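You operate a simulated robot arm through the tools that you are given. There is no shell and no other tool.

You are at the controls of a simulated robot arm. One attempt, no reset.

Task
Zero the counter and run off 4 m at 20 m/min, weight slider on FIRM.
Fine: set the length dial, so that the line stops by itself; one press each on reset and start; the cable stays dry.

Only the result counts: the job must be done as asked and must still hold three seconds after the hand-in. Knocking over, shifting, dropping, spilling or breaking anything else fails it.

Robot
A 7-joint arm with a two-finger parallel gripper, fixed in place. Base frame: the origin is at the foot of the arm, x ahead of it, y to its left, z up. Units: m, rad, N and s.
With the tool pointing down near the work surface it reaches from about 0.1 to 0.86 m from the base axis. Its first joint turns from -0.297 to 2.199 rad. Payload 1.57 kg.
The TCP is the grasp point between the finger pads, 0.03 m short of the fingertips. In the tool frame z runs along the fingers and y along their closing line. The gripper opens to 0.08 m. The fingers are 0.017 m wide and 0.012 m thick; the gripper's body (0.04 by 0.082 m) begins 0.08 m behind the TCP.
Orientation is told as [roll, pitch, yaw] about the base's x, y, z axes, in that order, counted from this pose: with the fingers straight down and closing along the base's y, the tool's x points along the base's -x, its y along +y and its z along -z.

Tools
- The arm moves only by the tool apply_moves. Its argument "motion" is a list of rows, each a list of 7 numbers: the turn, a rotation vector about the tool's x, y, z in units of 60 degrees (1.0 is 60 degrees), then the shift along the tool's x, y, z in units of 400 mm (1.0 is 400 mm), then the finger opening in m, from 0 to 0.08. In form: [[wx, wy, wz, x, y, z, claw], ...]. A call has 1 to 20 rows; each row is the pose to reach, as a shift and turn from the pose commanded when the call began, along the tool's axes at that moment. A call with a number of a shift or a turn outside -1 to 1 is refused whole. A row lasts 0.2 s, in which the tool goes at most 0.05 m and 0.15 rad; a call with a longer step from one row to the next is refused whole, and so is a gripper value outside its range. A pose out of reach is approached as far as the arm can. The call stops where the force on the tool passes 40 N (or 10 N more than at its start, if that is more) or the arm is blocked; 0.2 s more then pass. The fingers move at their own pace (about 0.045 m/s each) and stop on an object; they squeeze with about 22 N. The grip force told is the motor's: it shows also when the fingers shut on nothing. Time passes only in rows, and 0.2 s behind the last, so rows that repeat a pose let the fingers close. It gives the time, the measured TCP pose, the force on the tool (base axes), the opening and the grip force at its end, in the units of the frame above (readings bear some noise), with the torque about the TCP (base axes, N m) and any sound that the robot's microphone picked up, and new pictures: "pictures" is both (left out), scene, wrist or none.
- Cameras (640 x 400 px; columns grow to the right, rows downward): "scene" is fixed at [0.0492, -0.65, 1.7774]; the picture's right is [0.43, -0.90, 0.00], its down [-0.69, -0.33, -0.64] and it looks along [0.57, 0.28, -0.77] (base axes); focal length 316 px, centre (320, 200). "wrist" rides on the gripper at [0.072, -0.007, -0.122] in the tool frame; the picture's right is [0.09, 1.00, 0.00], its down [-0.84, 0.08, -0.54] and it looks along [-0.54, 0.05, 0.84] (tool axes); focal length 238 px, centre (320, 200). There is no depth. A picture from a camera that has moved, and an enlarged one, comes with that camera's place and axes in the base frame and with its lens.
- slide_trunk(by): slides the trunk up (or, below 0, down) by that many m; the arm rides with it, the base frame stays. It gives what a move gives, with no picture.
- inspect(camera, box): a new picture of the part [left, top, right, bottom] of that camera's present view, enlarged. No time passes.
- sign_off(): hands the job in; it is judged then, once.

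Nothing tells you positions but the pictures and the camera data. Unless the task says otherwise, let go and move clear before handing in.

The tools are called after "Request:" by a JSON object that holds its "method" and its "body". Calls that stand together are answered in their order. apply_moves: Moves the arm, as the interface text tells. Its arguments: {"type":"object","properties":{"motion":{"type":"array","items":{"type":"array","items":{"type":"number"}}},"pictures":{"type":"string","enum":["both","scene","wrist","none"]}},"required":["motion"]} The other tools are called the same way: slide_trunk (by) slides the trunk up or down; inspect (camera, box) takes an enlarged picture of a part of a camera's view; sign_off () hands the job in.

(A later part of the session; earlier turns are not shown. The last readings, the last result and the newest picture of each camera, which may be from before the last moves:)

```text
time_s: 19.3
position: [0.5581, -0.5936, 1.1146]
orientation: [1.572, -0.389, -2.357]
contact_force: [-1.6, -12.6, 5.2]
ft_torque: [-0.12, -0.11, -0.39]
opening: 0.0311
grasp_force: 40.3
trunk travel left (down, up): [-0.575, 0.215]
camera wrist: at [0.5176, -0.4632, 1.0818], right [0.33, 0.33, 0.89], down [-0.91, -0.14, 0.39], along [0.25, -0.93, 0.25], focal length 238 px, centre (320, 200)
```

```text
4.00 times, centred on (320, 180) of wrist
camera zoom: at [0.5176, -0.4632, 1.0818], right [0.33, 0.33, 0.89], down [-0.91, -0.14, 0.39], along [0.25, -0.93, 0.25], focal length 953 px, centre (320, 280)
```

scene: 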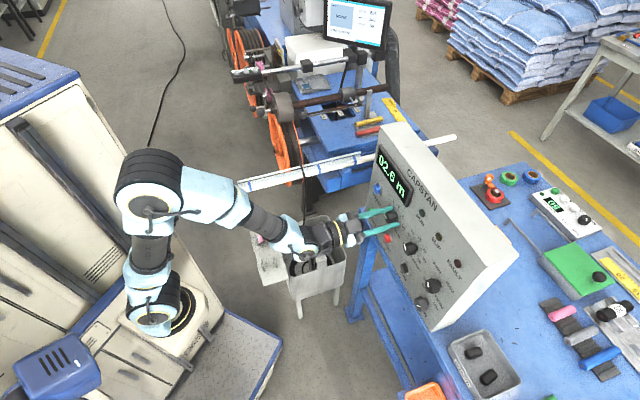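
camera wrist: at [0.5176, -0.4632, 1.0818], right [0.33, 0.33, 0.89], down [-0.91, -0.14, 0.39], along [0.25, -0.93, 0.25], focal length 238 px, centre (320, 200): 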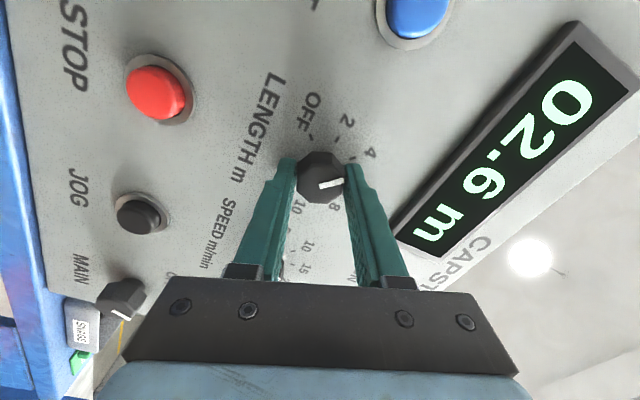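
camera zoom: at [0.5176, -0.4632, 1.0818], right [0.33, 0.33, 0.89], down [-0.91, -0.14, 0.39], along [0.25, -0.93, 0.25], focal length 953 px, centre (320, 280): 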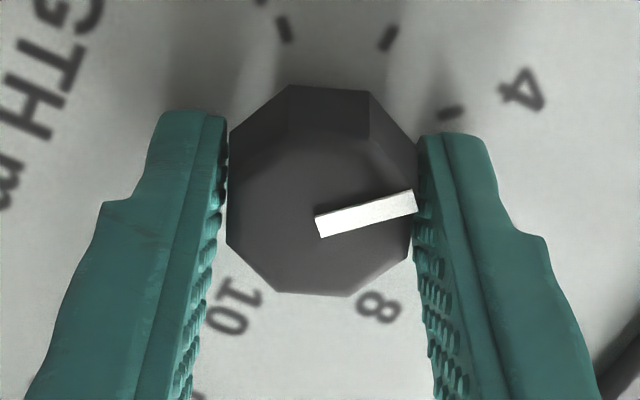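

The mark now stands relative to the "4" tick just as it did to OFF before. I open the fingers and back out to verify.

Request:
{"method": "apply_moves", "body": {"motion": [[0, 0, 0, 0, 0, 0, 0.06], [0, 0, 0, 0, 0, 0, 0.06], [0, 0, 0, 0, 0, 0, 0.06], [0, 0, 0, 0, 0, 0, 0.06], [0, 0, 0, 0, 0, -0.05, 0.06], [0, 0, 0, 0, 0, -0.1, 0.06], [0, 0, 0, 0, 0, -0.17, 0.06], [0, 0, 0, 0, 0, -0.235, 0.06]], "pictures": "wrist"}}

Request:
{"method": "inspect", "body": {"camera": "wrist", "box": [250, 90, 390, 180]}}

Request:
{"method": "inspect", "body": {"camera": "scene", "box": [350, 180, 430, 250]}}

```text
time_s: 21.1
position: [0.4925, -0.5262, 1.1155]
orientation: [1.572, -0.394, -2.357]
contact_force: [0.3, 0.1, 0.3]
ft_torque: [-0.03, -0.02, 0.0]
opening: 0.06
grasp_force: 0.1
trunk travel left (down, up): [-0.575, 0.215]
camera wrist: at [0.4512, -0.3955, 1.082], right [0.33, 0.33, 0.88], down [-0.91, -0.14, 0.39], along [0.25, -0.93, 0.25], focal length 238 px, centre (320, 200)
```

wrist: 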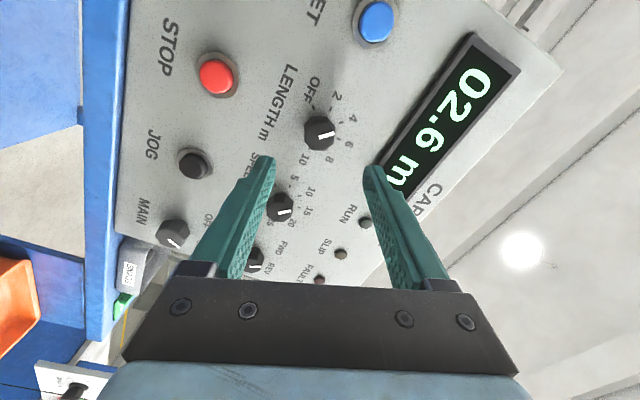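

```text
4.44 times, centred on (320, 135) of wrist
camera zoom: at [0.4512, -0.3955, 1.082], right [0.33, 0.33, 0.88], down [-0.91, -0.14, 0.39], along [0.25, -0.93, 0.25], focal length 1059 px, centre (320, 489)
```

zoom: 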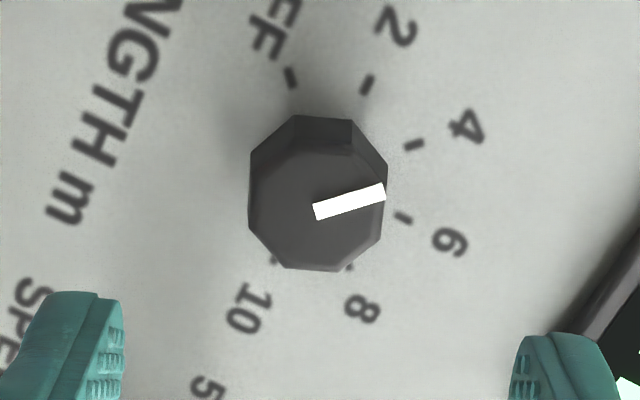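

```text
5.71 times, centred on (390, 215) of scene
camera zoom: at [0.0492, -0.65, 1.7774], right [0.43, -0.9, 0.0], down [-0.69, -0.33, -0.64], along [0.57, 0.28, -0.77], focal length 1803 px, centre (-80, 114)
```

zoom: 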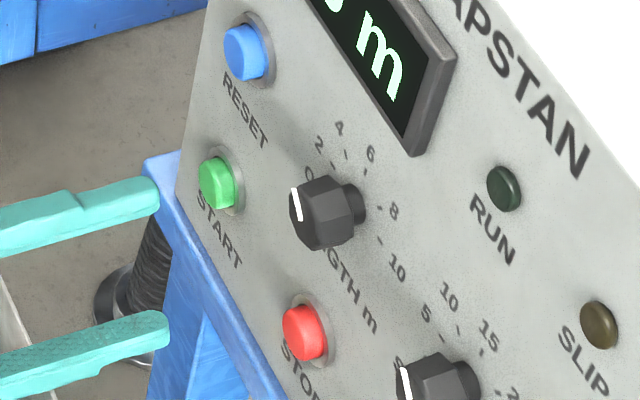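

LENGTH reads 4. Now I shift 0.1 m to the SPEED knob while unwinding the roll.

Request:
{"method": "apply_moves", "body": {"motion": [[0, 0, -0.13, -0.04, -0.016, 0, 0.06], [0, 0, -0.26, -0.08, -0.032, 0, 0.06], [0, 0, -0.39, -0.12, -0.049, 0, 0.06], [0, 0, -0.52, -0.16, -0.065, 0, 0.06], [0, 0, -0.65, -0.2, -0.081, 0, 0.06], [0, 0, -0.75, -0.235, -0.097, 0, 0.06]], "pictures": "none"}}

Request:
{"method": "apply_moves", "body": {"motion": [[0, 0, -0.13, 0, 0, 0, 0.06], [0, 0, -0.26, 0, 0, 0, 0.06], [0, 0, -0.39, 0, 0, 0, 0.06], [0, 0, -0.52, 0, 0, 0, 0.06], [0, 0, -0.65, 0, 0, 0, 0.06], [0, 0, -0.75, 0, 0, 0, 0.06]], "pictures": "wrist"}}

Request:
{"method": "inspect", "body": {"camera": "wrist", "box": [250, 90, 390, 180]}}

```text
time_s: 22.5
position: [0.4186, -0.5983, 1.1156]
orientation: [1.575, -1.18, -2.359]
contact_force: [0.4, 0.6, 0.4]
ft_torque: [0.0, 0.02, -0.02]
opening: 0.0601
grasp_force: 0.2
trunk travel left (down, up): [-0.575, 0.215]
```

```text
time_s: 23.9
position: [0.4192, -0.599, 1.1146]
orientation: [-1.573, -1.177, 0.787]
contact_force: [-0.7, 0.0, 0.1]
ft_torque: [0.03, 0.01, 0.01]
opening: 0.0602
grasp_force: 0.1
trunk travel left (down, up): [-0.575, 0.215]
camera wrist: at [0.3104, -0.537, 1.0514], right [0.63, 0.62, -0.47], down [-0.11, 0.66, 0.74], along [0.77, -0.41, 0.48], focal length 238 px, centre (320, 200)
```

wrist: 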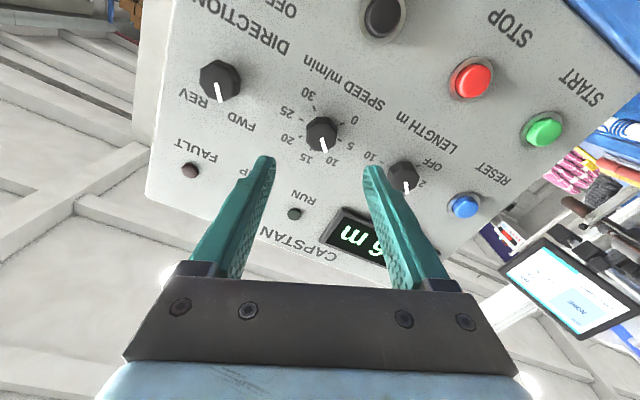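

```text
4.44 times, centred on (320, 135) of wrist
camera zoom: at [0.3104, -0.537, 1.0514], right [0.63, 0.62, -0.47], down [-0.11, 0.66, 0.74], along [0.77, -0.41, 0.48], focal length 1059 px, centre (320, 489)
```

zoom: 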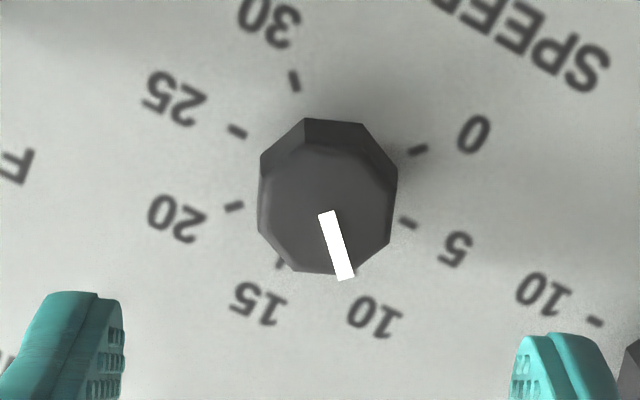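

The SPEED knob is nearly centred (about 2 mm off, corrected below). I advance, grip and turn the first 45° clockwise.

Request:
{"method": "apply_moves", "body": {"motion": [[0, 0, 0, -0.001, 0.0045, 0.05, 0.06], [0, 0, 0, -0.001, 0.0045, 0.1, 0.06], [0, 0, 0, -0.001, 0.0045, 0.15, 0.06], [0, 0, 0, -0.001, 0.0045, 0.18, 0.06], [0, 0, 0, -0.001, 0.0045, 0.21, 0.06], [0, 0, 0, -0.001, 0.0045, 0.225, 0.06], [0, 0, 0, -0.001, 0.0045, 0.235, 0.06], [0, 0, 0, -0.001, 0.0045, 0.235, 0.015], [0, 0, 0, -0.001, 0.0045, 0.235, 0.015], [0, 0, 0, -0.001, 0.0045, 0.235, 0.015], [0, 0, 0, -0.001, 0.0045, 0.235, 0.015]], "pictures": "wrist"}}

Request:
{"method": "inspect", "body": {"camera": "wrist", "box": [240, 130, 400, 230]}}

```text
time_s: 26.3
position: [0.4887, -0.6641, 1.1145]
orientation: [-1.573, -1.178, 0.787]
contact_force: [1.4, -0.4, -0.1]
ft_torque: [0.03, -0.02, -0.04]
opening: 0.0315
grasp_force: 34.1
trunk travel left (down, up): [-0.575, 0.215]
camera wrist: at [0.3784, -0.6027, 1.0512], right [0.63, 0.63, -0.47], down [-0.11, 0.66, 0.74], along [0.77, -0.42, 0.48], focal length 238 px, centre (320, 200)
```

wrist: 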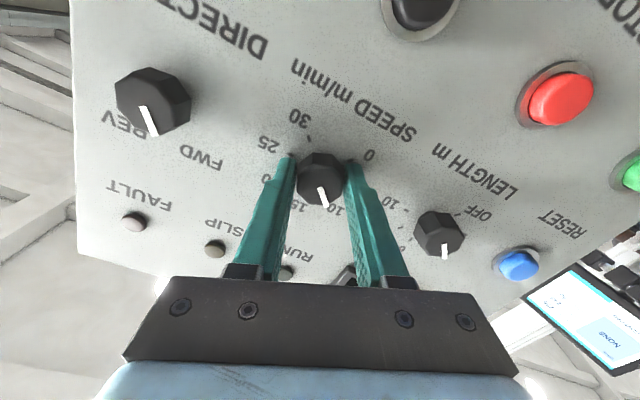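

```text
4.00 times, centred on (320, 180) of wrist
camera zoom: at [0.3784, -0.6027, 1.0512], right [0.63, 0.63, -0.47], down [-0.11, 0.66, 0.74], along [0.77, -0.42, 0.48], focal length 953 px, centre (320, 280)
```

zoom: 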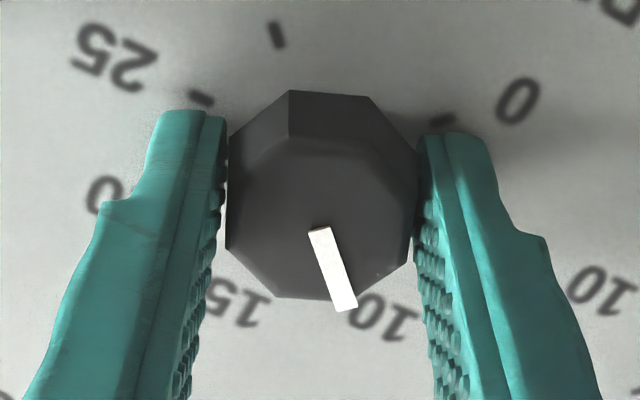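

Firm, symmetric grip on the SPEED knob. I turn it 90° clockwise in two calls.

Request:
{"method": "apply_moves", "body": {"motion": [[0, 0, 0.1, 0, 0, 0, 0.015], [0, 0, 0.2, 0, 0, 0, 0.015], [0, 0, 0.3, 0, 0, 0, 0.015], [0, 0, 0.4, 0, 0, 0, 0.015], [0, 0, 0.5, 0, 0, 0, 0.015], [0, 0, 0.6, 0, 0, 0, 0.015], [0, 0, 0.68, 0, 0, 0, 0.015], [0, 0, 0.75, 0, 0, 0, 0.015]], "pictures": "wrist"}}

Request:
{"method": "apply_moves", "body": {"motion": [[0, 0, 0.1, 0, 0, 0, 0.015], [0, 0, 0.2, 0, 0, 0, 0.015], [0, 0, 0.3, 0, 0, 0, 0.015], [0, 0, 0.4, 0, 0, 0, 0.015], [0, 0, 0.5, 0, 0, 0, 0.015], [0, 0, 0.6, 0, 0, 0, 0.015], [0, 0, 0.68, 0, 0, 0, 0.015], [0, 0, 0.75, 0, 0, 0, 0.015], [0, 0, 0.75, 0, 0, 0, 0.015]], "pictures": "wrist"}}

Request:
{"method": "inspect", "body": {"camera": "wrist", "box": [240, 130, 400, 230]}}

```text
time_s: 28.1
position: [0.4873, -0.6638, 1.1151]
orientation: [1.574, -1.177, -2.36]
contact_force: [4.1, -9.9, 2.9]
ft_torque: [0.11, 0.13, 0.02]
opening: 0.031
grasp_force: 40.0
trunk travel left (down, up): [-0.575, 0.215]
camera wrist: at [0.4175, -0.5637, 1.0461], right [0.68, 0.67, 0.3], down [-0.56, 0.21, 0.8], along [0.48, -0.71, 0.52], focal length 238 px, centre (320, 200)
```

wrist: 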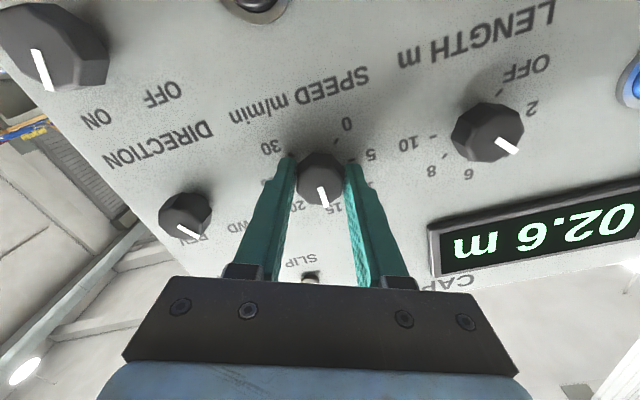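

```text
time_s: 30.1
position: [0.4873, -0.6644, 1.1149]
orientation: [1.572, -0.391, -2.358]
contact_force: [4.1, -15.4, 5.5]
ft_torque: [-0.06, -0.06, -0.05]
opening: 0.0315
grasp_force: 40.4
trunk travel left (down, up): [-0.575, 0.215]
camera wrist: at [0.4475, -0.5336, 1.0814], right [0.33, 0.33, 0.89], down [-0.91, -0.14, 0.39], along [0.25, -0.93, 0.25], focal length 238 px, centre (320, 200)
```

wrist: 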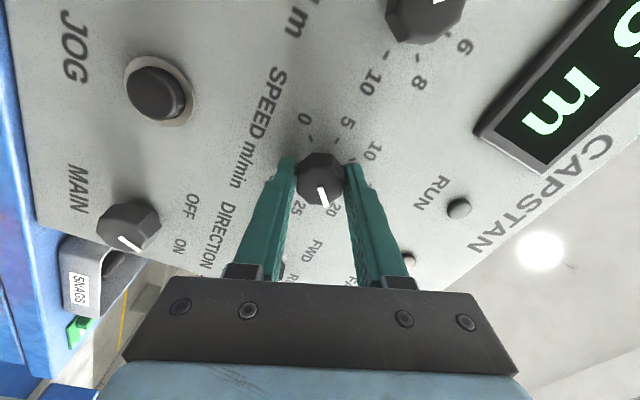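

```text
4.00 times, centred on (320, 180) of wrist
camera zoom: at [0.4475, -0.5336, 1.0814], right [0.33, 0.33, 0.89], down [-0.91, -0.14, 0.39], along [0.25, -0.93, 0.25], focal length 953 px, centre (320, 280)
```

zoom: 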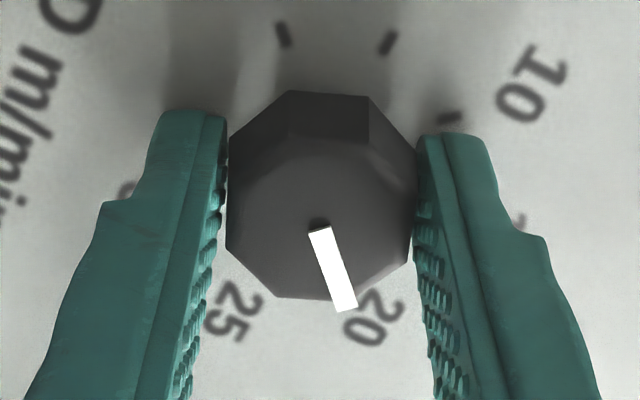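

The mark now points at 20. I release and back out to verify both dials.

Request:
{"method": "apply_moves", "body": {"motion": [[0, 0, 0, 0, 0, 0, 0.06], [0, 0, 0, 0, 0, 0, 0.06], [0, 0, 0, 0, 0, 0, 0.06], [0, 0, 0, 0, 0, 0, 0.06], [0, 0, 0, 0, 0, -0.05, 0.06], [0, 0, 0, 0, 0, -0.1, 0.06], [0, 0, 0, 0, 0, -0.17, 0.06], [0, 0, 0, 0, 0, -0.25, 0.06]], "pictures": "wrist"}}

Request:
{"method": "inspect", "body": {"camera": "wrist", "box": [250, 90, 390, 180]}}

Request:
{"method": "inspect", "body": {"camera": "wrist", "box": [200, 0, 440, 150]}}

```text
time_s: 31.9
position: [0.4158, -0.5929, 1.1155]
orientation: [1.57, -0.393, -2.355]
contact_force: [-0.6, -0.6, -0.5]
ft_torque: [0.0, 0.0, 0.02]
opening: 0.0601
grasp_force: 0.0
trunk travel left (down, up): [-0.575, 0.215]
camera wrist: at [0.3763, -0.4621, 1.082], right [0.33, 0.33, 0.88], down [-0.91, -0.14, 0.39], along [0.25, -0.93, 0.25], focal length 238 px, centre (320, 200)
```

wrist: 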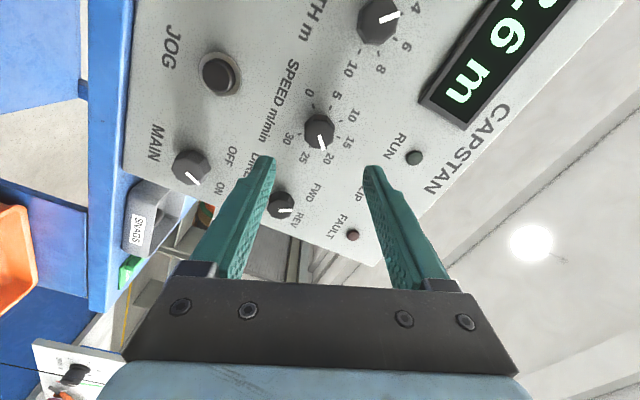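

```text
4.44 times, centred on (320, 135) of wrist
camera zoom: at [0.3763, -0.4621, 1.082], right [0.33, 0.33, 0.88], down [-0.91, -0.14, 0.39], along [0.25, -0.93, 0.25], focal length 1059 px, centre (320, 489)
```

zoom: 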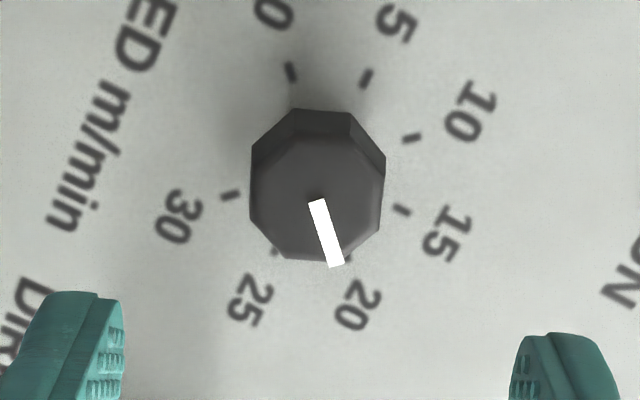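

```text
2.67 times, centred on (320, 75) of wrist
camera zoom: at [0.3763, -0.4621, 1.082], right [0.33, 0.33, 0.88], down [-0.91, -0.14, 0.39], along [0.25, -0.93, 0.25], focal length 636 px, centre (320, 533)
```

zoom: 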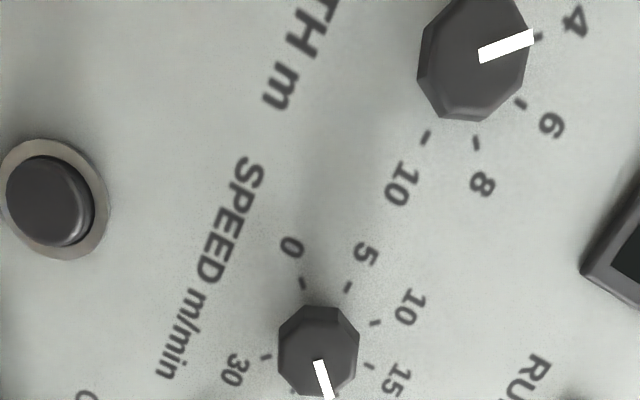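

SPEED reads 20 and LENGTH reads 4. I'll double-check DIRECTION and MAIN from here.

Request:
{"method": "inspect", "body": {"camera": "wrist", "box": [230, 160, 370, 250]}}

Request:
{"method": "inspect", "body": {"camera": "wrist", "box": [140, 120, 280, 210]}}

```text
4.44 times, centred on (300, 205) of wrist
camera zoom: at [0.3763, -0.4621, 1.082], right [0.33, 0.33, 0.88], down [-0.91, -0.14, 0.39], along [0.25, -0.93, 0.25], focal length 1059 px, centre (409, 178)
```

zoom: 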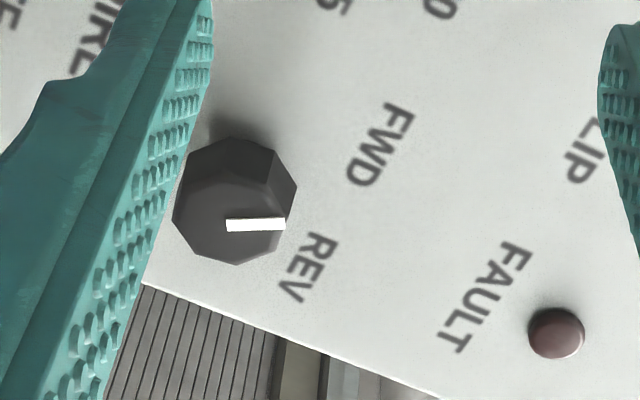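

```text
4.44 times, centred on (210, 165) of wrist
camera zoom: at [0.3763, -0.4621, 1.082], right [0.33, 0.33, 0.88], down [-0.91, -0.14, 0.39], along [0.25, -0.93, 0.25], focal length 1059 px, centre (809, 356)
```

zoom: 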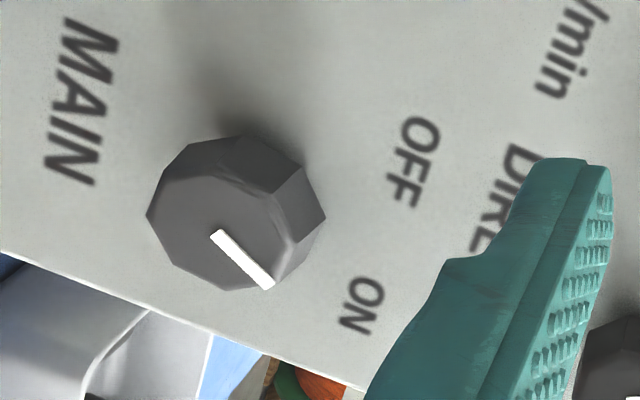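

MAIN is ON and DIRECTION is FWD. Next is the weight slider: I back off from the panel and swing the hand over towards the line to get a close view of the weight mechanism, near (0.93, -0.15, 1.06) to (1.10, -0.32, 1.06).

Request:
{"method": "apply_moves", "body": {"motion": [[0, 0, -0.1, -0.013, 0.033, -0.07, 0.06], [0, 0, -0.22, -0.027, 0.066, -0.14, 0.06], [0, 0, -0.34, -0.04, 0.1, -0.2, 0.06], [0, 0, -0.46, -0.054, 0.13, -0.25, 0.06], [0, 0, -0.58, -0.067, 0.163, -0.28, 0.06], [0, 0, -0.7, -0.081, 0.196, -0.2825, 0.06], [0, 0, -0.8, -0.081, 0.196, -0.2825, 0.06], [0, 0, -0.9, -0.081, 0.196, -0.2825, 0.06], [0, 0, -1.0, -0.081, 0.196, -0.2825, 0.06]], "pictures": "none"}}

```text
time_s: 33.9
position: [0.3377, -0.5127, 1.1997]
orientation: [1.577, -1.441, -2.365]
contact_force: [1.2, -0.2, -0.3]
ft_torque: [0.01, 0.02, 0.02]
opening: 0.0599
grasp_force: 0.1
out of reach, approached as far as the arm can: row 4, 5
trunk travel left (down, up): [-0.575, 0.215]
```

Request:
{"method": "apply_moves", "body": {"motion": [[0, 0.06, 0, 0, 0.1, 0, 0.06], [0, 0.12, 0, 0, 0.2, 0, 0.06], [0, 0.18, 0, 0, 0.3, 0, 0.06], [0, 0.24, 0, 0, 0.4, 0, 0.06], [0, 0.3, 0, 0, 0.5, 0, 0.06], [0, 0.36, 0, 0, 0.6, 0, 0.06], [0, 0.42, 0, 0, 0.7, 0, 0.06], [0, 0.48, 0, 0, 0.8, 0, 0.06], [0, 0.54, 0, 0, 0.9, 0, 0.06], [0, 0.6, 0, 0, 0.98, 0, 0.06]], "pictures": "both"}}

```text
time_s: 36.1
position: [0.6129, -0.2372, 1.2505]
orientation: [0.219, -0.931, -0.964]
contact_force: [-0.4, 0.0, -0.2]
ft_torque: [0.03, -0.02, 0.02]
opening: 0.0602
grasp_force: 0.1
out of reach, approached as far as the arm can: row 1, 2, 3, 4, 5, 6, 7, 8
trunk travel left (down, up): [-0.575, 0.215]
camera wrist: at [0.5073, -0.1454, 1.2639], right [0.67, 0.74, 0.06], down [0.0, -0.08, 1.0], along [0.75, -0.66, -0.05], focal length 238 px, centre (320, 200)
```

scene: 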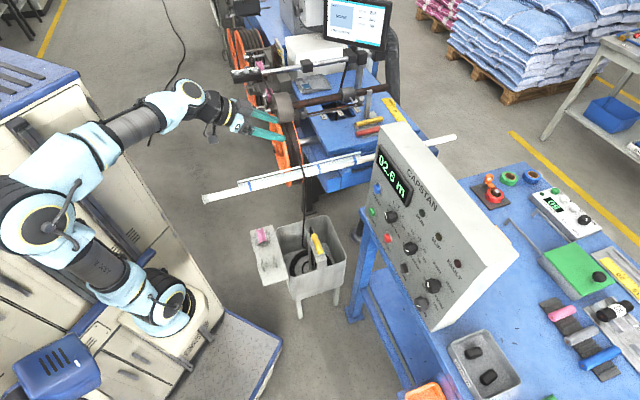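
wrist: 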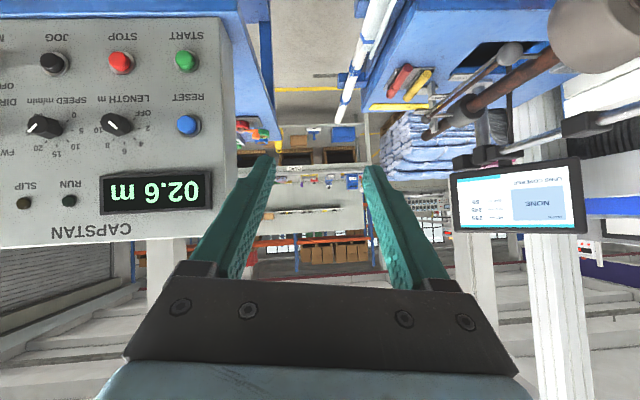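

Request:
{"method": "inspect", "body": {"camera": "wrist", "box": [400, 20, 600, 150]}}

Request:
{"method": "inspect", "body": {"camera": "wrist", "box": [410, 30, 550, 140]}}

Request:
{"method": "inspect", "body": {"camera": "scene", "box": [300, 85, 370, 130]}}

Request:
{"method": "inspect", "body": {"camera": "scene", "box": [285, 95, 335, 130]}}

```text
3.08 times, centred on (500, 85) of wrist
camera zoom: at [0.5073, -0.1454, 1.2639], right [0.67, 0.74, 0.06], down [0.0, -0.08, 1.0], along [0.75, -0.66, -0.05], focal length 733 px, centre (-234, 554)
```

zoom: 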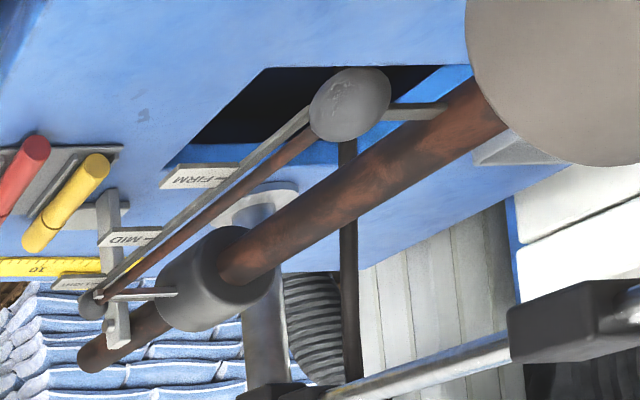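

```text
3.64 times, centred on (480, 85) of wrist
camera zoom: at [0.5073, -0.1454, 1.2639], right [0.67, 0.74, 0.06], down [0.0, -0.08, 1.0], along [0.75, -0.66, -0.05], focal length 867 px, centre (-262, 618)
```

zoom: 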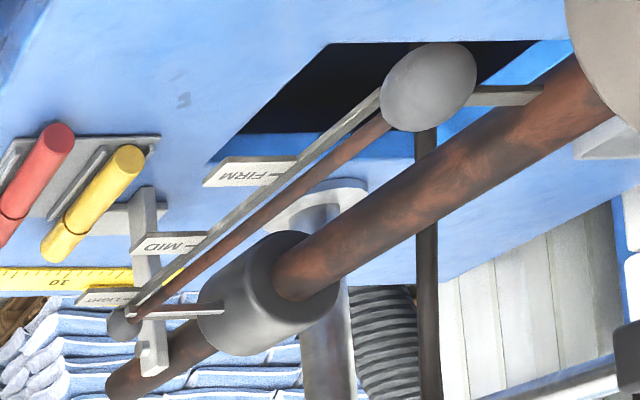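

```text
8.89 times, centred on (335, 108) of scene
camera zoom: at [0.0492, -0.65, 1.7774], right [0.43, -0.9, 0.0], down [-0.69, -0.33, -0.64], along [0.57, 0.28, -0.77], focal length 2805 px, centre (187, 1022)
```

zoom: 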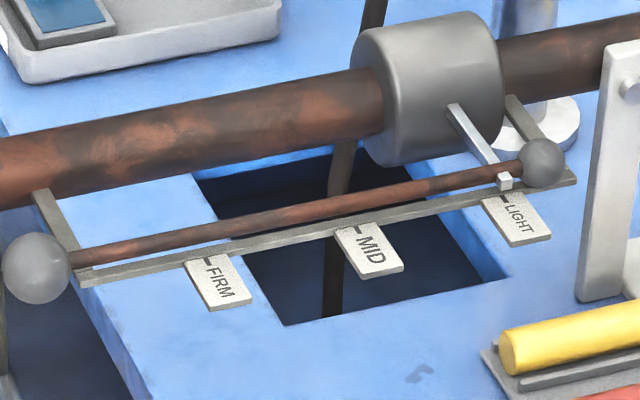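

```text
11.43 times, centred on (310, 112) of scene
camera zoom: at [0.0492, -0.65, 1.7774], right [0.43, -0.9, 0.0], down [-0.69, -0.33, -0.64], along [0.57, 0.28, -0.77], focal length 3607 px, centre (434, 1200)
```

zoom: 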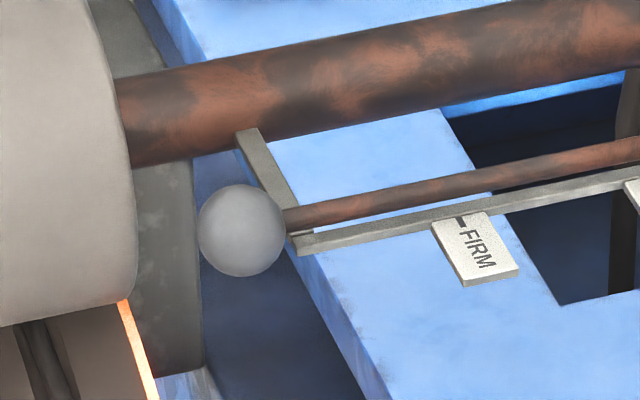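

The weight's arm ends in a small block on a thin rod that runs beside the FIRM/MID/LIGHT scale; the rod has a larger ball (handle-like) at the near FIRM end and a smaller one at the LIGHT end. I move the camera nearer to understand how it slides.

Request:
{"method": "apply_moves", "body": {"motion": [[0, 0.04, 0, 0.017, 0.1, 0.024, 0.06], [0, 0.08, 0, 0.035, 0.2, 0.048, 0.06], [0, 0.12, 0, 0.052, 0.3, 0.073, 0.06], [0, 0.16, 0, 0.07, 0.4, 0.097, 0.06], [0, 0.2, 0, 0.087, 0.497, 0.121, 0.06]], "pictures": "both"}}

Request:
{"method": "inspect", "body": {"camera": "wrist", "box": [260, 30, 460, 155]}}

```text
time_s: 37.3
position: [0.7679, -0.1071, 1.2213]
orientation: [0.176, -0.726, -0.904]
contact_force: [-1.0, -0.6, 0.5]
ft_torque: [0.03, -0.02, 0.04]
opening: 0.06
grasp_force: 0.1
trunk travel left (down, up): [-0.575, 0.215]
camera wrist: at [0.6649, -0.0213, 1.2626], right [0.66, 0.75, 0.07], down [0.15, -0.22, 0.96], along [0.74, -0.62, -0.25], focal length 238 px, centre (320, 200)
```

scene: 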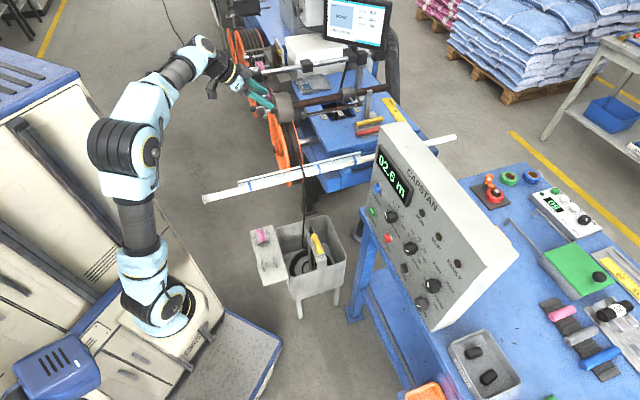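
wrist: 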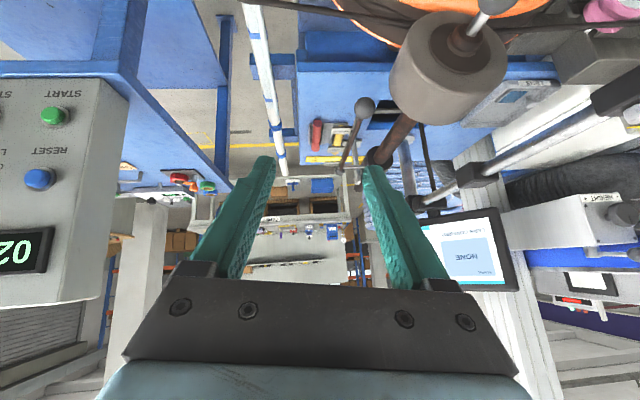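

```text
3.20 times, centred on (360, 92) of wrist
camera zoom: at [0.6649, -0.0213, 1.2626], right [0.66, 0.75, 0.07], down [0.15, -0.22, 0.96], along [0.74, -0.62, -0.25], focal length 763 px, centre (192, 544)
```

zoom: 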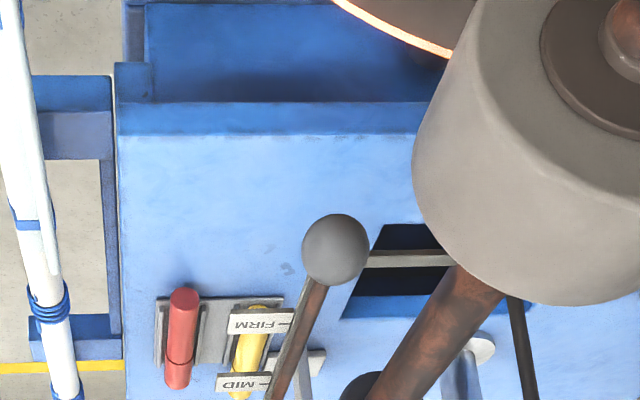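

The rod's near ball (about 30 mm, at (0.93, -0.15, 1.06)) stands outside its bracket and the far ball sits just inside the other bracket, so the rod looks like a push-pull rod carrying the weight's arm: pulling it ~0.14 m towards me should bring the pointer to FIRM. I level the hand on a heading of -25° to take that ball.

Request:
{"method": "apply_moves", "body": {"motion": [[-0.037, -0.11, -0.037, 0.022, 0.006, -0.008, 0.06], [-0.075, -0.22, -0.073, 0.043, 0.012, -0.016, 0.06], [-0.112, -0.33, -0.11, 0.065, 0.019, -0.024, 0.06], [-0.149, -0.44, -0.146, 0.086, 0.025, -0.033, 0.06], [-0.186, -0.55, -0.183, 0.108, 0.031, -0.041, 0.06], [-0.224, -0.66, -0.22, 0.13, 0.037, -0.049, 0.06], [-0.261, -0.768, -0.256, 0.151, 0.0435, -0.057, 0.06]], "pictures": "both"}}

```text
time_s: 38.9
position: [0.7395, -0.0482, 1.1991]
orientation: [3.093, -1.569, 2.756]
contact_force: [-0.2, 0.5, 0.3]
ft_torque: [-0.01, -0.02, 0.05]
opening: 0.06
grasp_force: 0.0
trunk travel left (down, up): [-0.575, 0.215]
camera wrist: at [0.6286, -0.0049, 1.1281], right [0.42, 0.9, -0.09], down [-0.46, 0.3, 0.84], along [0.78, -0.31, 0.54], focal length 238 px, centre (320, 200)
```

scene: 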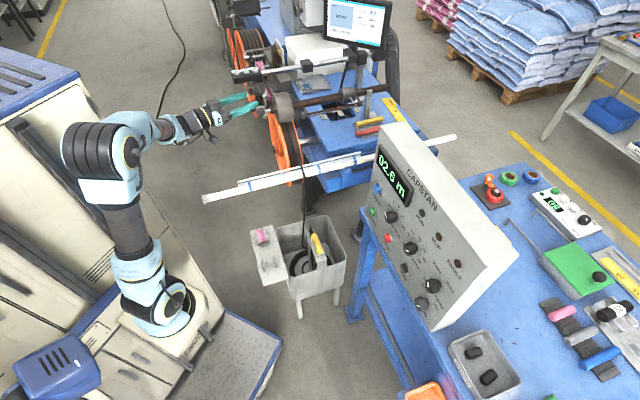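
wrist: 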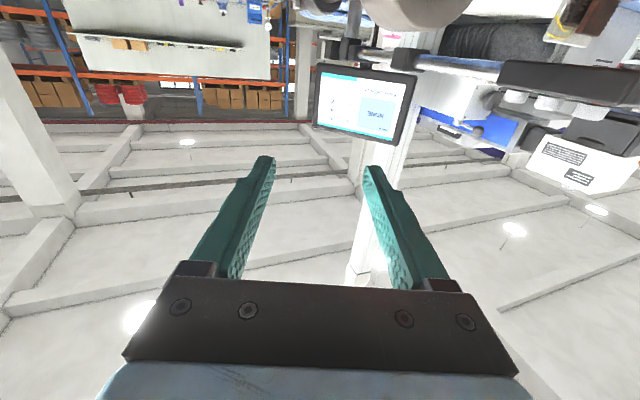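

Heading is set; now I roll the hand -90° so the fingers close vertically (camera to the outer side), lowering towards the ball's height.

Request:
{"method": "apply_moves", "body": {"motion": [[0, 0, -0.13, 0.03, -0.005, 0.012, 0.06], [0, 0, -0.26, 0.06, -0.01, 0.023, 0.06], [0, 0, -0.39, 0.09, -0.014, 0.035, 0.06], [0, 0, -0.52, 0.12, -0.019, 0.047, 0.06], [0, 0, -0.65, 0.15, -0.023, 0.058, 0.06], [0, 0, -0.75, 0.1725, -0.028, 0.07, 0.06]], "pictures": "wrist"}}

Request:
{"method": "apply_moves", "body": {"motion": [[0, 0, -0.13, 0, 0, 0, 0.06], [0, 0, -0.26, 0, 0, 0, 0.06], [0, 0, -0.39, 0, 0, 0, 0.06], [0, 0, -0.52, 0, 0, 0, 0.06], [0, 0, -0.65, 0, 0, 0, 0.06], [0, 0, -0.75, 0, 0, 0, 0.06]], "pictures": "both"}}

```text
time_s: 40.3
position: [0.7626, -0.0724, 1.1307]
orientation: [-1.571, -0.784, 1.135]
contact_force: [-0.1, 0.7, 0.2]
ft_torque: [0.03, 0.04, -0.02]
opening: 0.06
grasp_force: 0.2
trunk travel left (down, up): [-0.575, 0.215]
camera wrist: at [0.6289, -0.0721, 1.0847], right [0.27, 0.58, -0.77], down [-0.22, 0.82, 0.54], along [0.94, 0.02, 0.35], focal length 238 px, centre (320, 200)
```

wrist: 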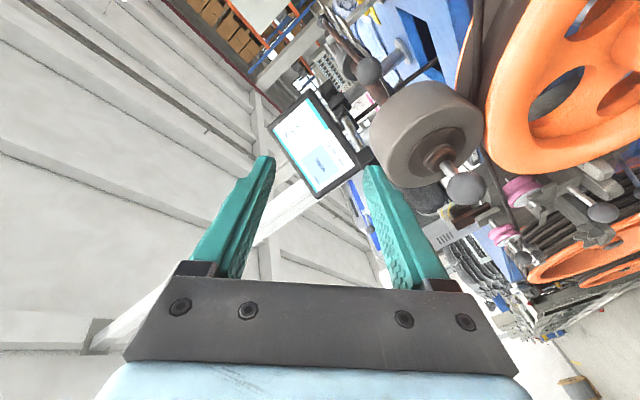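

```text
time_s: 41.7
position: [0.7617, -0.0719, 1.1304]
orientation: [-1.572, 0.005, 1.135]
contact_force: [-0.1, 0.1, -0.7]
ft_torque: [0.0, 0.03, 0.0]
opening: 0.06
grasp_force: 0.0
trunk travel left (down, up): [-0.575, 0.215]
camera wrist: at [0.622, -0.0866, 1.1378], right [-0.04, -0.09, -1.0], down [-0.14, 0.99, -0.08], along [0.99, 0.13, -0.05], focal length 238 px, centre (320, 200)
```

scene: 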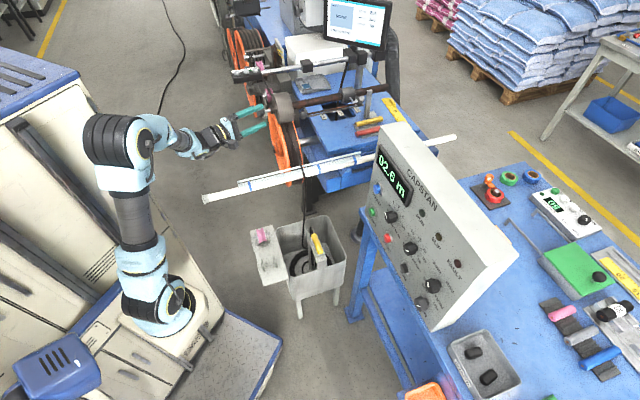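
wrist: 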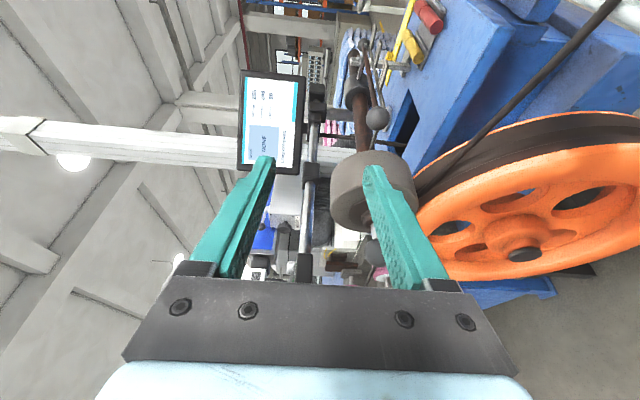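

Roll is done; the wrist view (right = down, bottom = +y) shows the ball, rod and roller. I'll enlarge it.

Request:
{"method": "inspect", "body": {"camera": "wrist", "box": [310, 20, 470, 130]}}

Request:
{"method": "inspect", "body": {"camera": "wrist", "box": [310, 80, 470, 290]}}

```text
3.64 times, centred on (390, 75) of wrist
camera zoom: at [0.622, -0.0866, 1.1378], right [-0.04, -0.09, -1.0], down [-0.14, 0.99, -0.08], along [0.99, 0.13, -0.05], focal length 867 px, centre (66, 654)
```

zoom: 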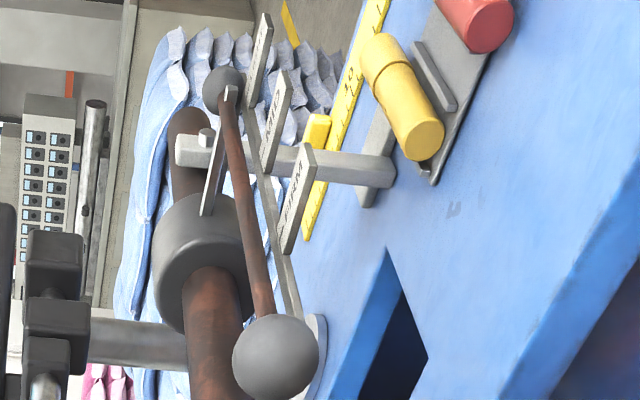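

```text
1.90 times, centred on (390, 185) of wrist
camera zoom: at [0.622, -0.0866, 1.1378], right [-0.04, -0.09, -1.0], down [-0.14, 0.99, -0.08], along [0.99, 0.13, -0.05], focal length 454 px, centre (187, 229)
```

zoom: 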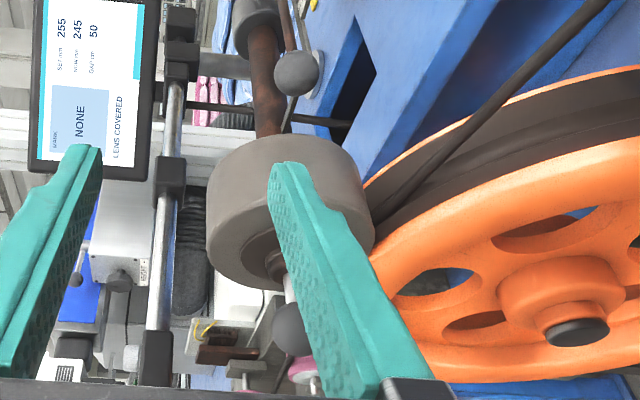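

The ball is at about (0.929, -0.153, 1.060). I lower to its height and approach to about 9 cm short of it.

Request:
{"method": "apply_moves", "body": {"motion": [[0, 0, 0, 0.002, 0.06, 0.0, 0.06], [0, 0, 0, 0.004, 0.12, 0.02, 0.06], [0, 0, 0, 0.007, 0.176, 0.06, 0.06], [0, 0, 0, 0.007, 0.176, 0.12, 0.06], [0, 0, 0, 0.007, 0.176, 0.18, 0.06], [0, 0, 0, 0.007, 0.176, 0.215, 0.06]], "pictures": "both"}}

Request:
{"method": "inspect", "body": {"camera": "wrist", "box": [240, 60, 440, 185]}}

```text
time_s: 43.1
position: [0.8393, -0.1113, 1.0618]
orientation: [-1.571, 0.0, 1.134]
contact_force: [-0.6, -0.4, 0.4]
ft_torque: [0.0, 0.0, -0.01]
opening: 0.0599
grasp_force: 0.1
trunk travel left (down, up): [-0.575, 0.215]
camera wrist: at [0.6992, -0.1257, 1.0679], right [-0.04, -0.08, -1.0], down [-0.14, 0.99, -0.08], along [0.99, 0.13, -0.05], focal length 238 px, centre (320, 200)
```

scene: 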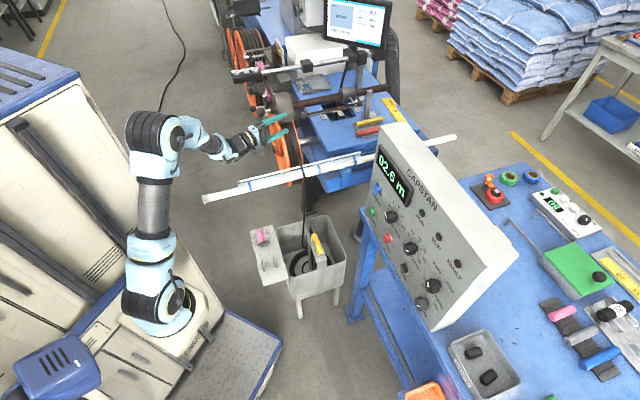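
wrist: 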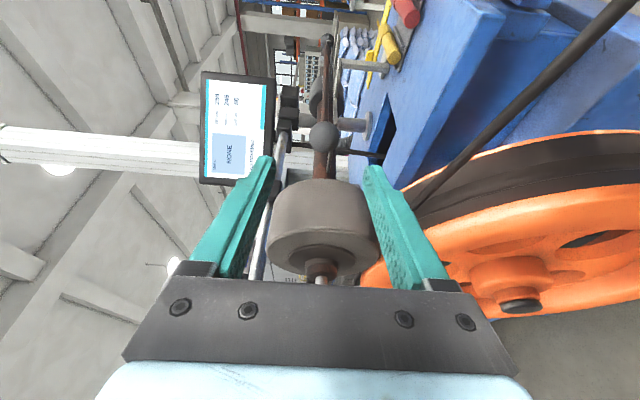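

```text
3.20 times, centred on (340, 122) of wrist
camera zoom: at [0.6992, -0.1257, 1.0679], right [-0.04, -0.08, -1.0], down [-0.14, 0.99, -0.08], along [0.99, 0.13, -0.05], focal length 763 px, centre (256, 448)
```

zoom: 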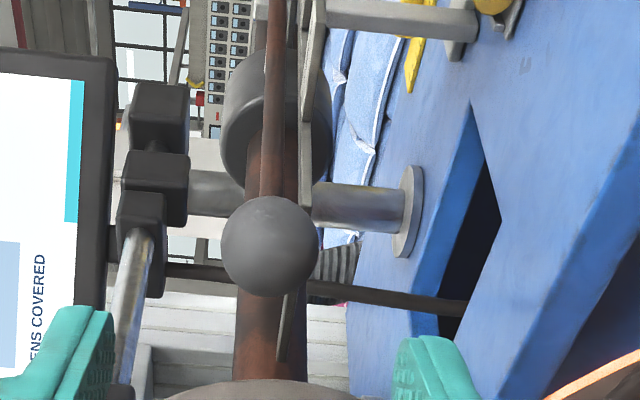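

The ball is dead ahead, ~10 cm, about 3.5 mm low. I advance so the fingers straddle it and check before closing.

Request:
{"method": "apply_moves", "body": {"motion": [[0, 0, 0, 0, 0.009, 0.05, 0.06], [0, 0, 0, 0, 0.009, 0.1, 0.06], [0, 0, 0, 0, 0.009, 0.15, 0.06], [0, 0, 0, 0, 0.009, 0.185, 0.06], [0, 0, 0, 0, 0.009, 0.215, 0.06]], "pictures": "both"}}

Request:
{"method": "inspect", "body": {"camera": "wrist", "box": [230, 90, 410, 240]}}

Request:
{"method": "inspect", "body": {"camera": "scene", "box": [250, 80, 380, 150]}}

```text
time_s: 44.3
position: [0.9177, -0.1477, 1.0568]
orientation: [-1.572, -0.002, 1.135]
contact_force: [0.8, -0.5, -0.5]
ft_torque: [0.01, 0.0, 0.01]
opening: 0.0601
grasp_force: 0.1
trunk travel left (down, up): [-0.575, 0.215]
camera wrist: at [0.7774, -0.1618, 1.0638], right [-0.04, -0.08, -1.0], down [-0.14, 0.99, -0.08], along [0.99, 0.13, -0.05], focal length 238 px, centre (320, 200)
```

scene: 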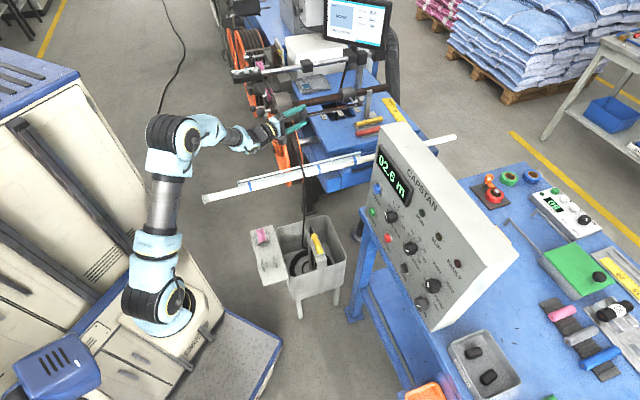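
wrist: 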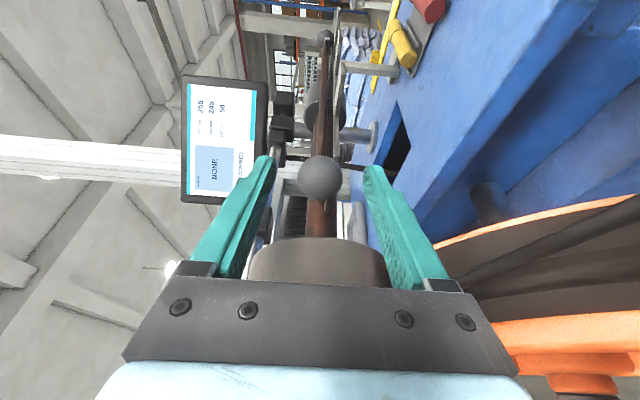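

```text
2.67 times, centred on (320, 165) of wrist
camera zoom: at [0.7774, -0.1618, 1.0638], right [-0.04, -0.08, -1.0], down [-0.14, 0.99, -0.08], along [0.99, 0.13, -0.05], focal length 636 px, centre (320, 293)
```

zoom: 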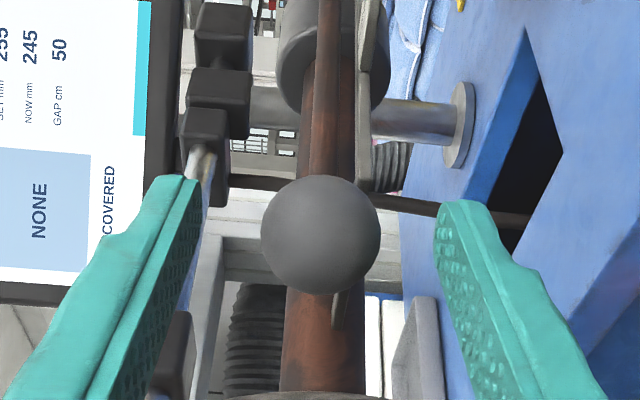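

```text
4.92 times, centred on (315, 115) of scene
camera zoom: at [0.0492, -0.65, 1.7774], right [0.43, -0.9, 0.0], down [-0.69, -0.33, -0.64], along [0.57, 0.28, -0.77], focal length 1554 px, centre (345, 618)
```

zoom: 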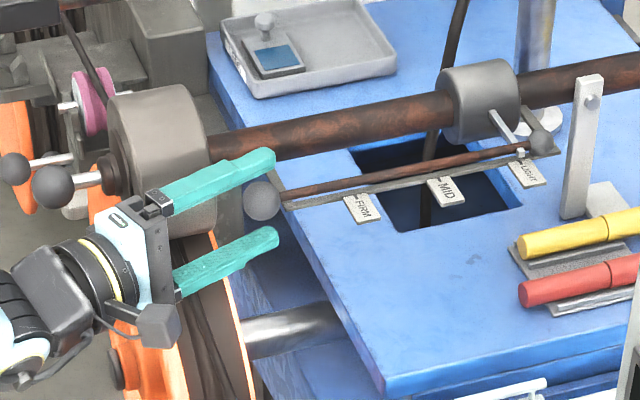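

The fingers straddle the ball, which lies ~17 mm ahead of the TCP. I close on it.

Request:
{"method": "apply_moves", "body": {"motion": [[0, 0, 0, 0, 0, 0, 0.01], [0, 0, 0, 0, 0, 0, 0.01], [0, 0, 0, 0, 0, 0, 0.01], [0, 0, 0, 0, 0, 0, 0.01], [0, 0, 0, 0, 0, 0, 0.01]], "pictures": "wrist"}}

```text
time_s: 45.5
position: [0.9186, -0.1472, 1.0557]
orientation: [-1.571, 0.0, 1.136]
contact_force: [2.3, -0.4, -2.0]
ft_torque: [0.0, 0.06, 0.02]
opening: 0.0295
grasp_force: 39.4
trunk travel left (down, up): [-0.575, 0.215]
camera wrist: at [0.7774, -0.1617, 1.0637], right [-0.04, -0.08, -1.0], down [-0.14, 0.99, -0.08], along [0.99, 0.13, -0.05], focal length 238 px, centre (320, 200)
```

wrist: 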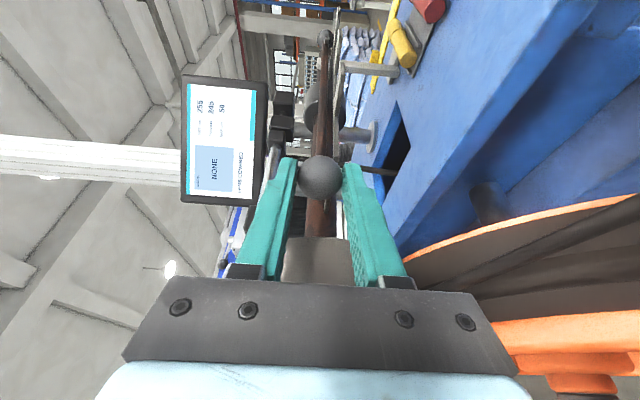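

Grip is firm (29.5 mm). I pull gently along the rod's direction, 20 mm as a test, watching the force.

Request:
{"method": "apply_moves", "body": {"motion": [[0, 0, 0, -0.0043, 0, -0.0118, 0.01], [0, 0, 0, -0.0085, 0, -0.0235, 0.01], [0, 0, 0, -0.0128, 0, -0.0353, 0.01], [0, 0, 0, -0.017, 0, -0.047, 0.01]], "pictures": "both"}}

Request:
{"method": "inspect", "body": {"camera": "scene", "box": [250, 80, 380, 150]}}

```text
time_s: 46.5
position: [0.9032, -0.1325, 1.0576]
orientation: [-1.57, 0.002, 1.134]
contact_force: [2.6, 0.9, -0.3]
ft_torque: [0.03, 0.01, -0.66]
opening: 0.0294
grasp_force: 39.5
trunk travel left (down, up): [-0.575, 0.215]
camera wrist: at [0.7626, -0.147, 1.0636], right [-0.04, -0.08, -1.0], down [-0.14, 0.99, -0.08], along [0.99, 0.13, -0.05], focal length 238 px, centre (320, 200)
```

scene: 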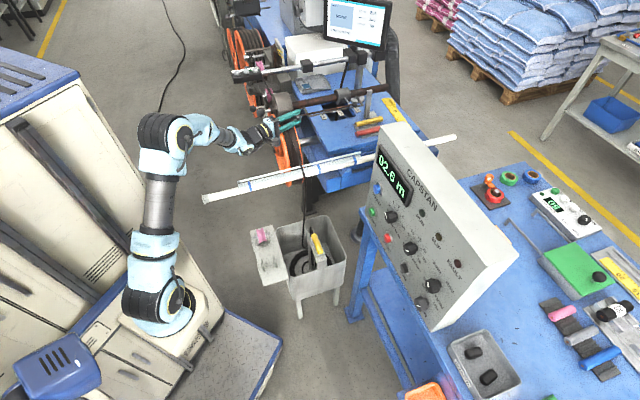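
wrist: 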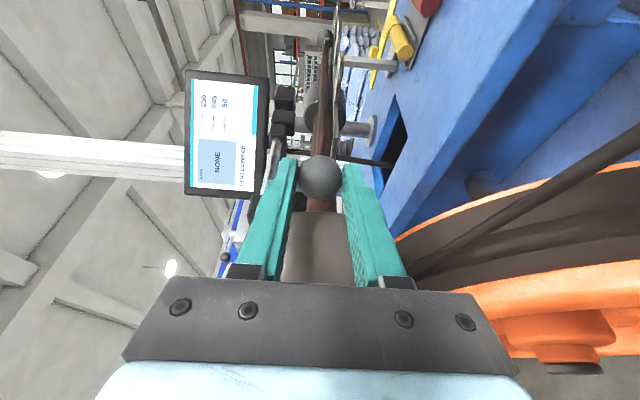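

```text
4.92 times, centred on (315, 115) of scene
camera zoom: at [0.0492, -0.65, 1.7774], right [0.43, -0.9, 0.0], down [-0.69, -0.33, -0.64], along [0.57, 0.28, -0.77], focal length 1554 px, centre (345, 618)
```

zoom: 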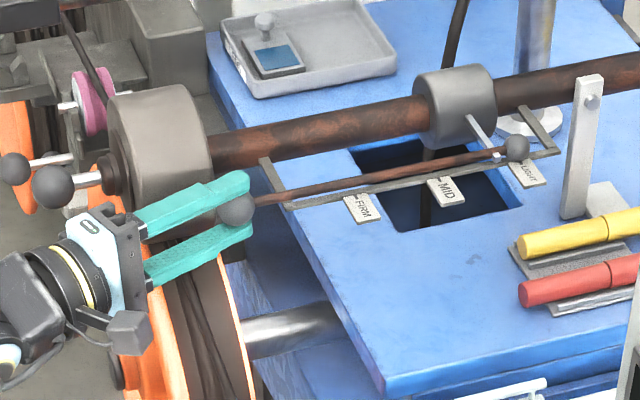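

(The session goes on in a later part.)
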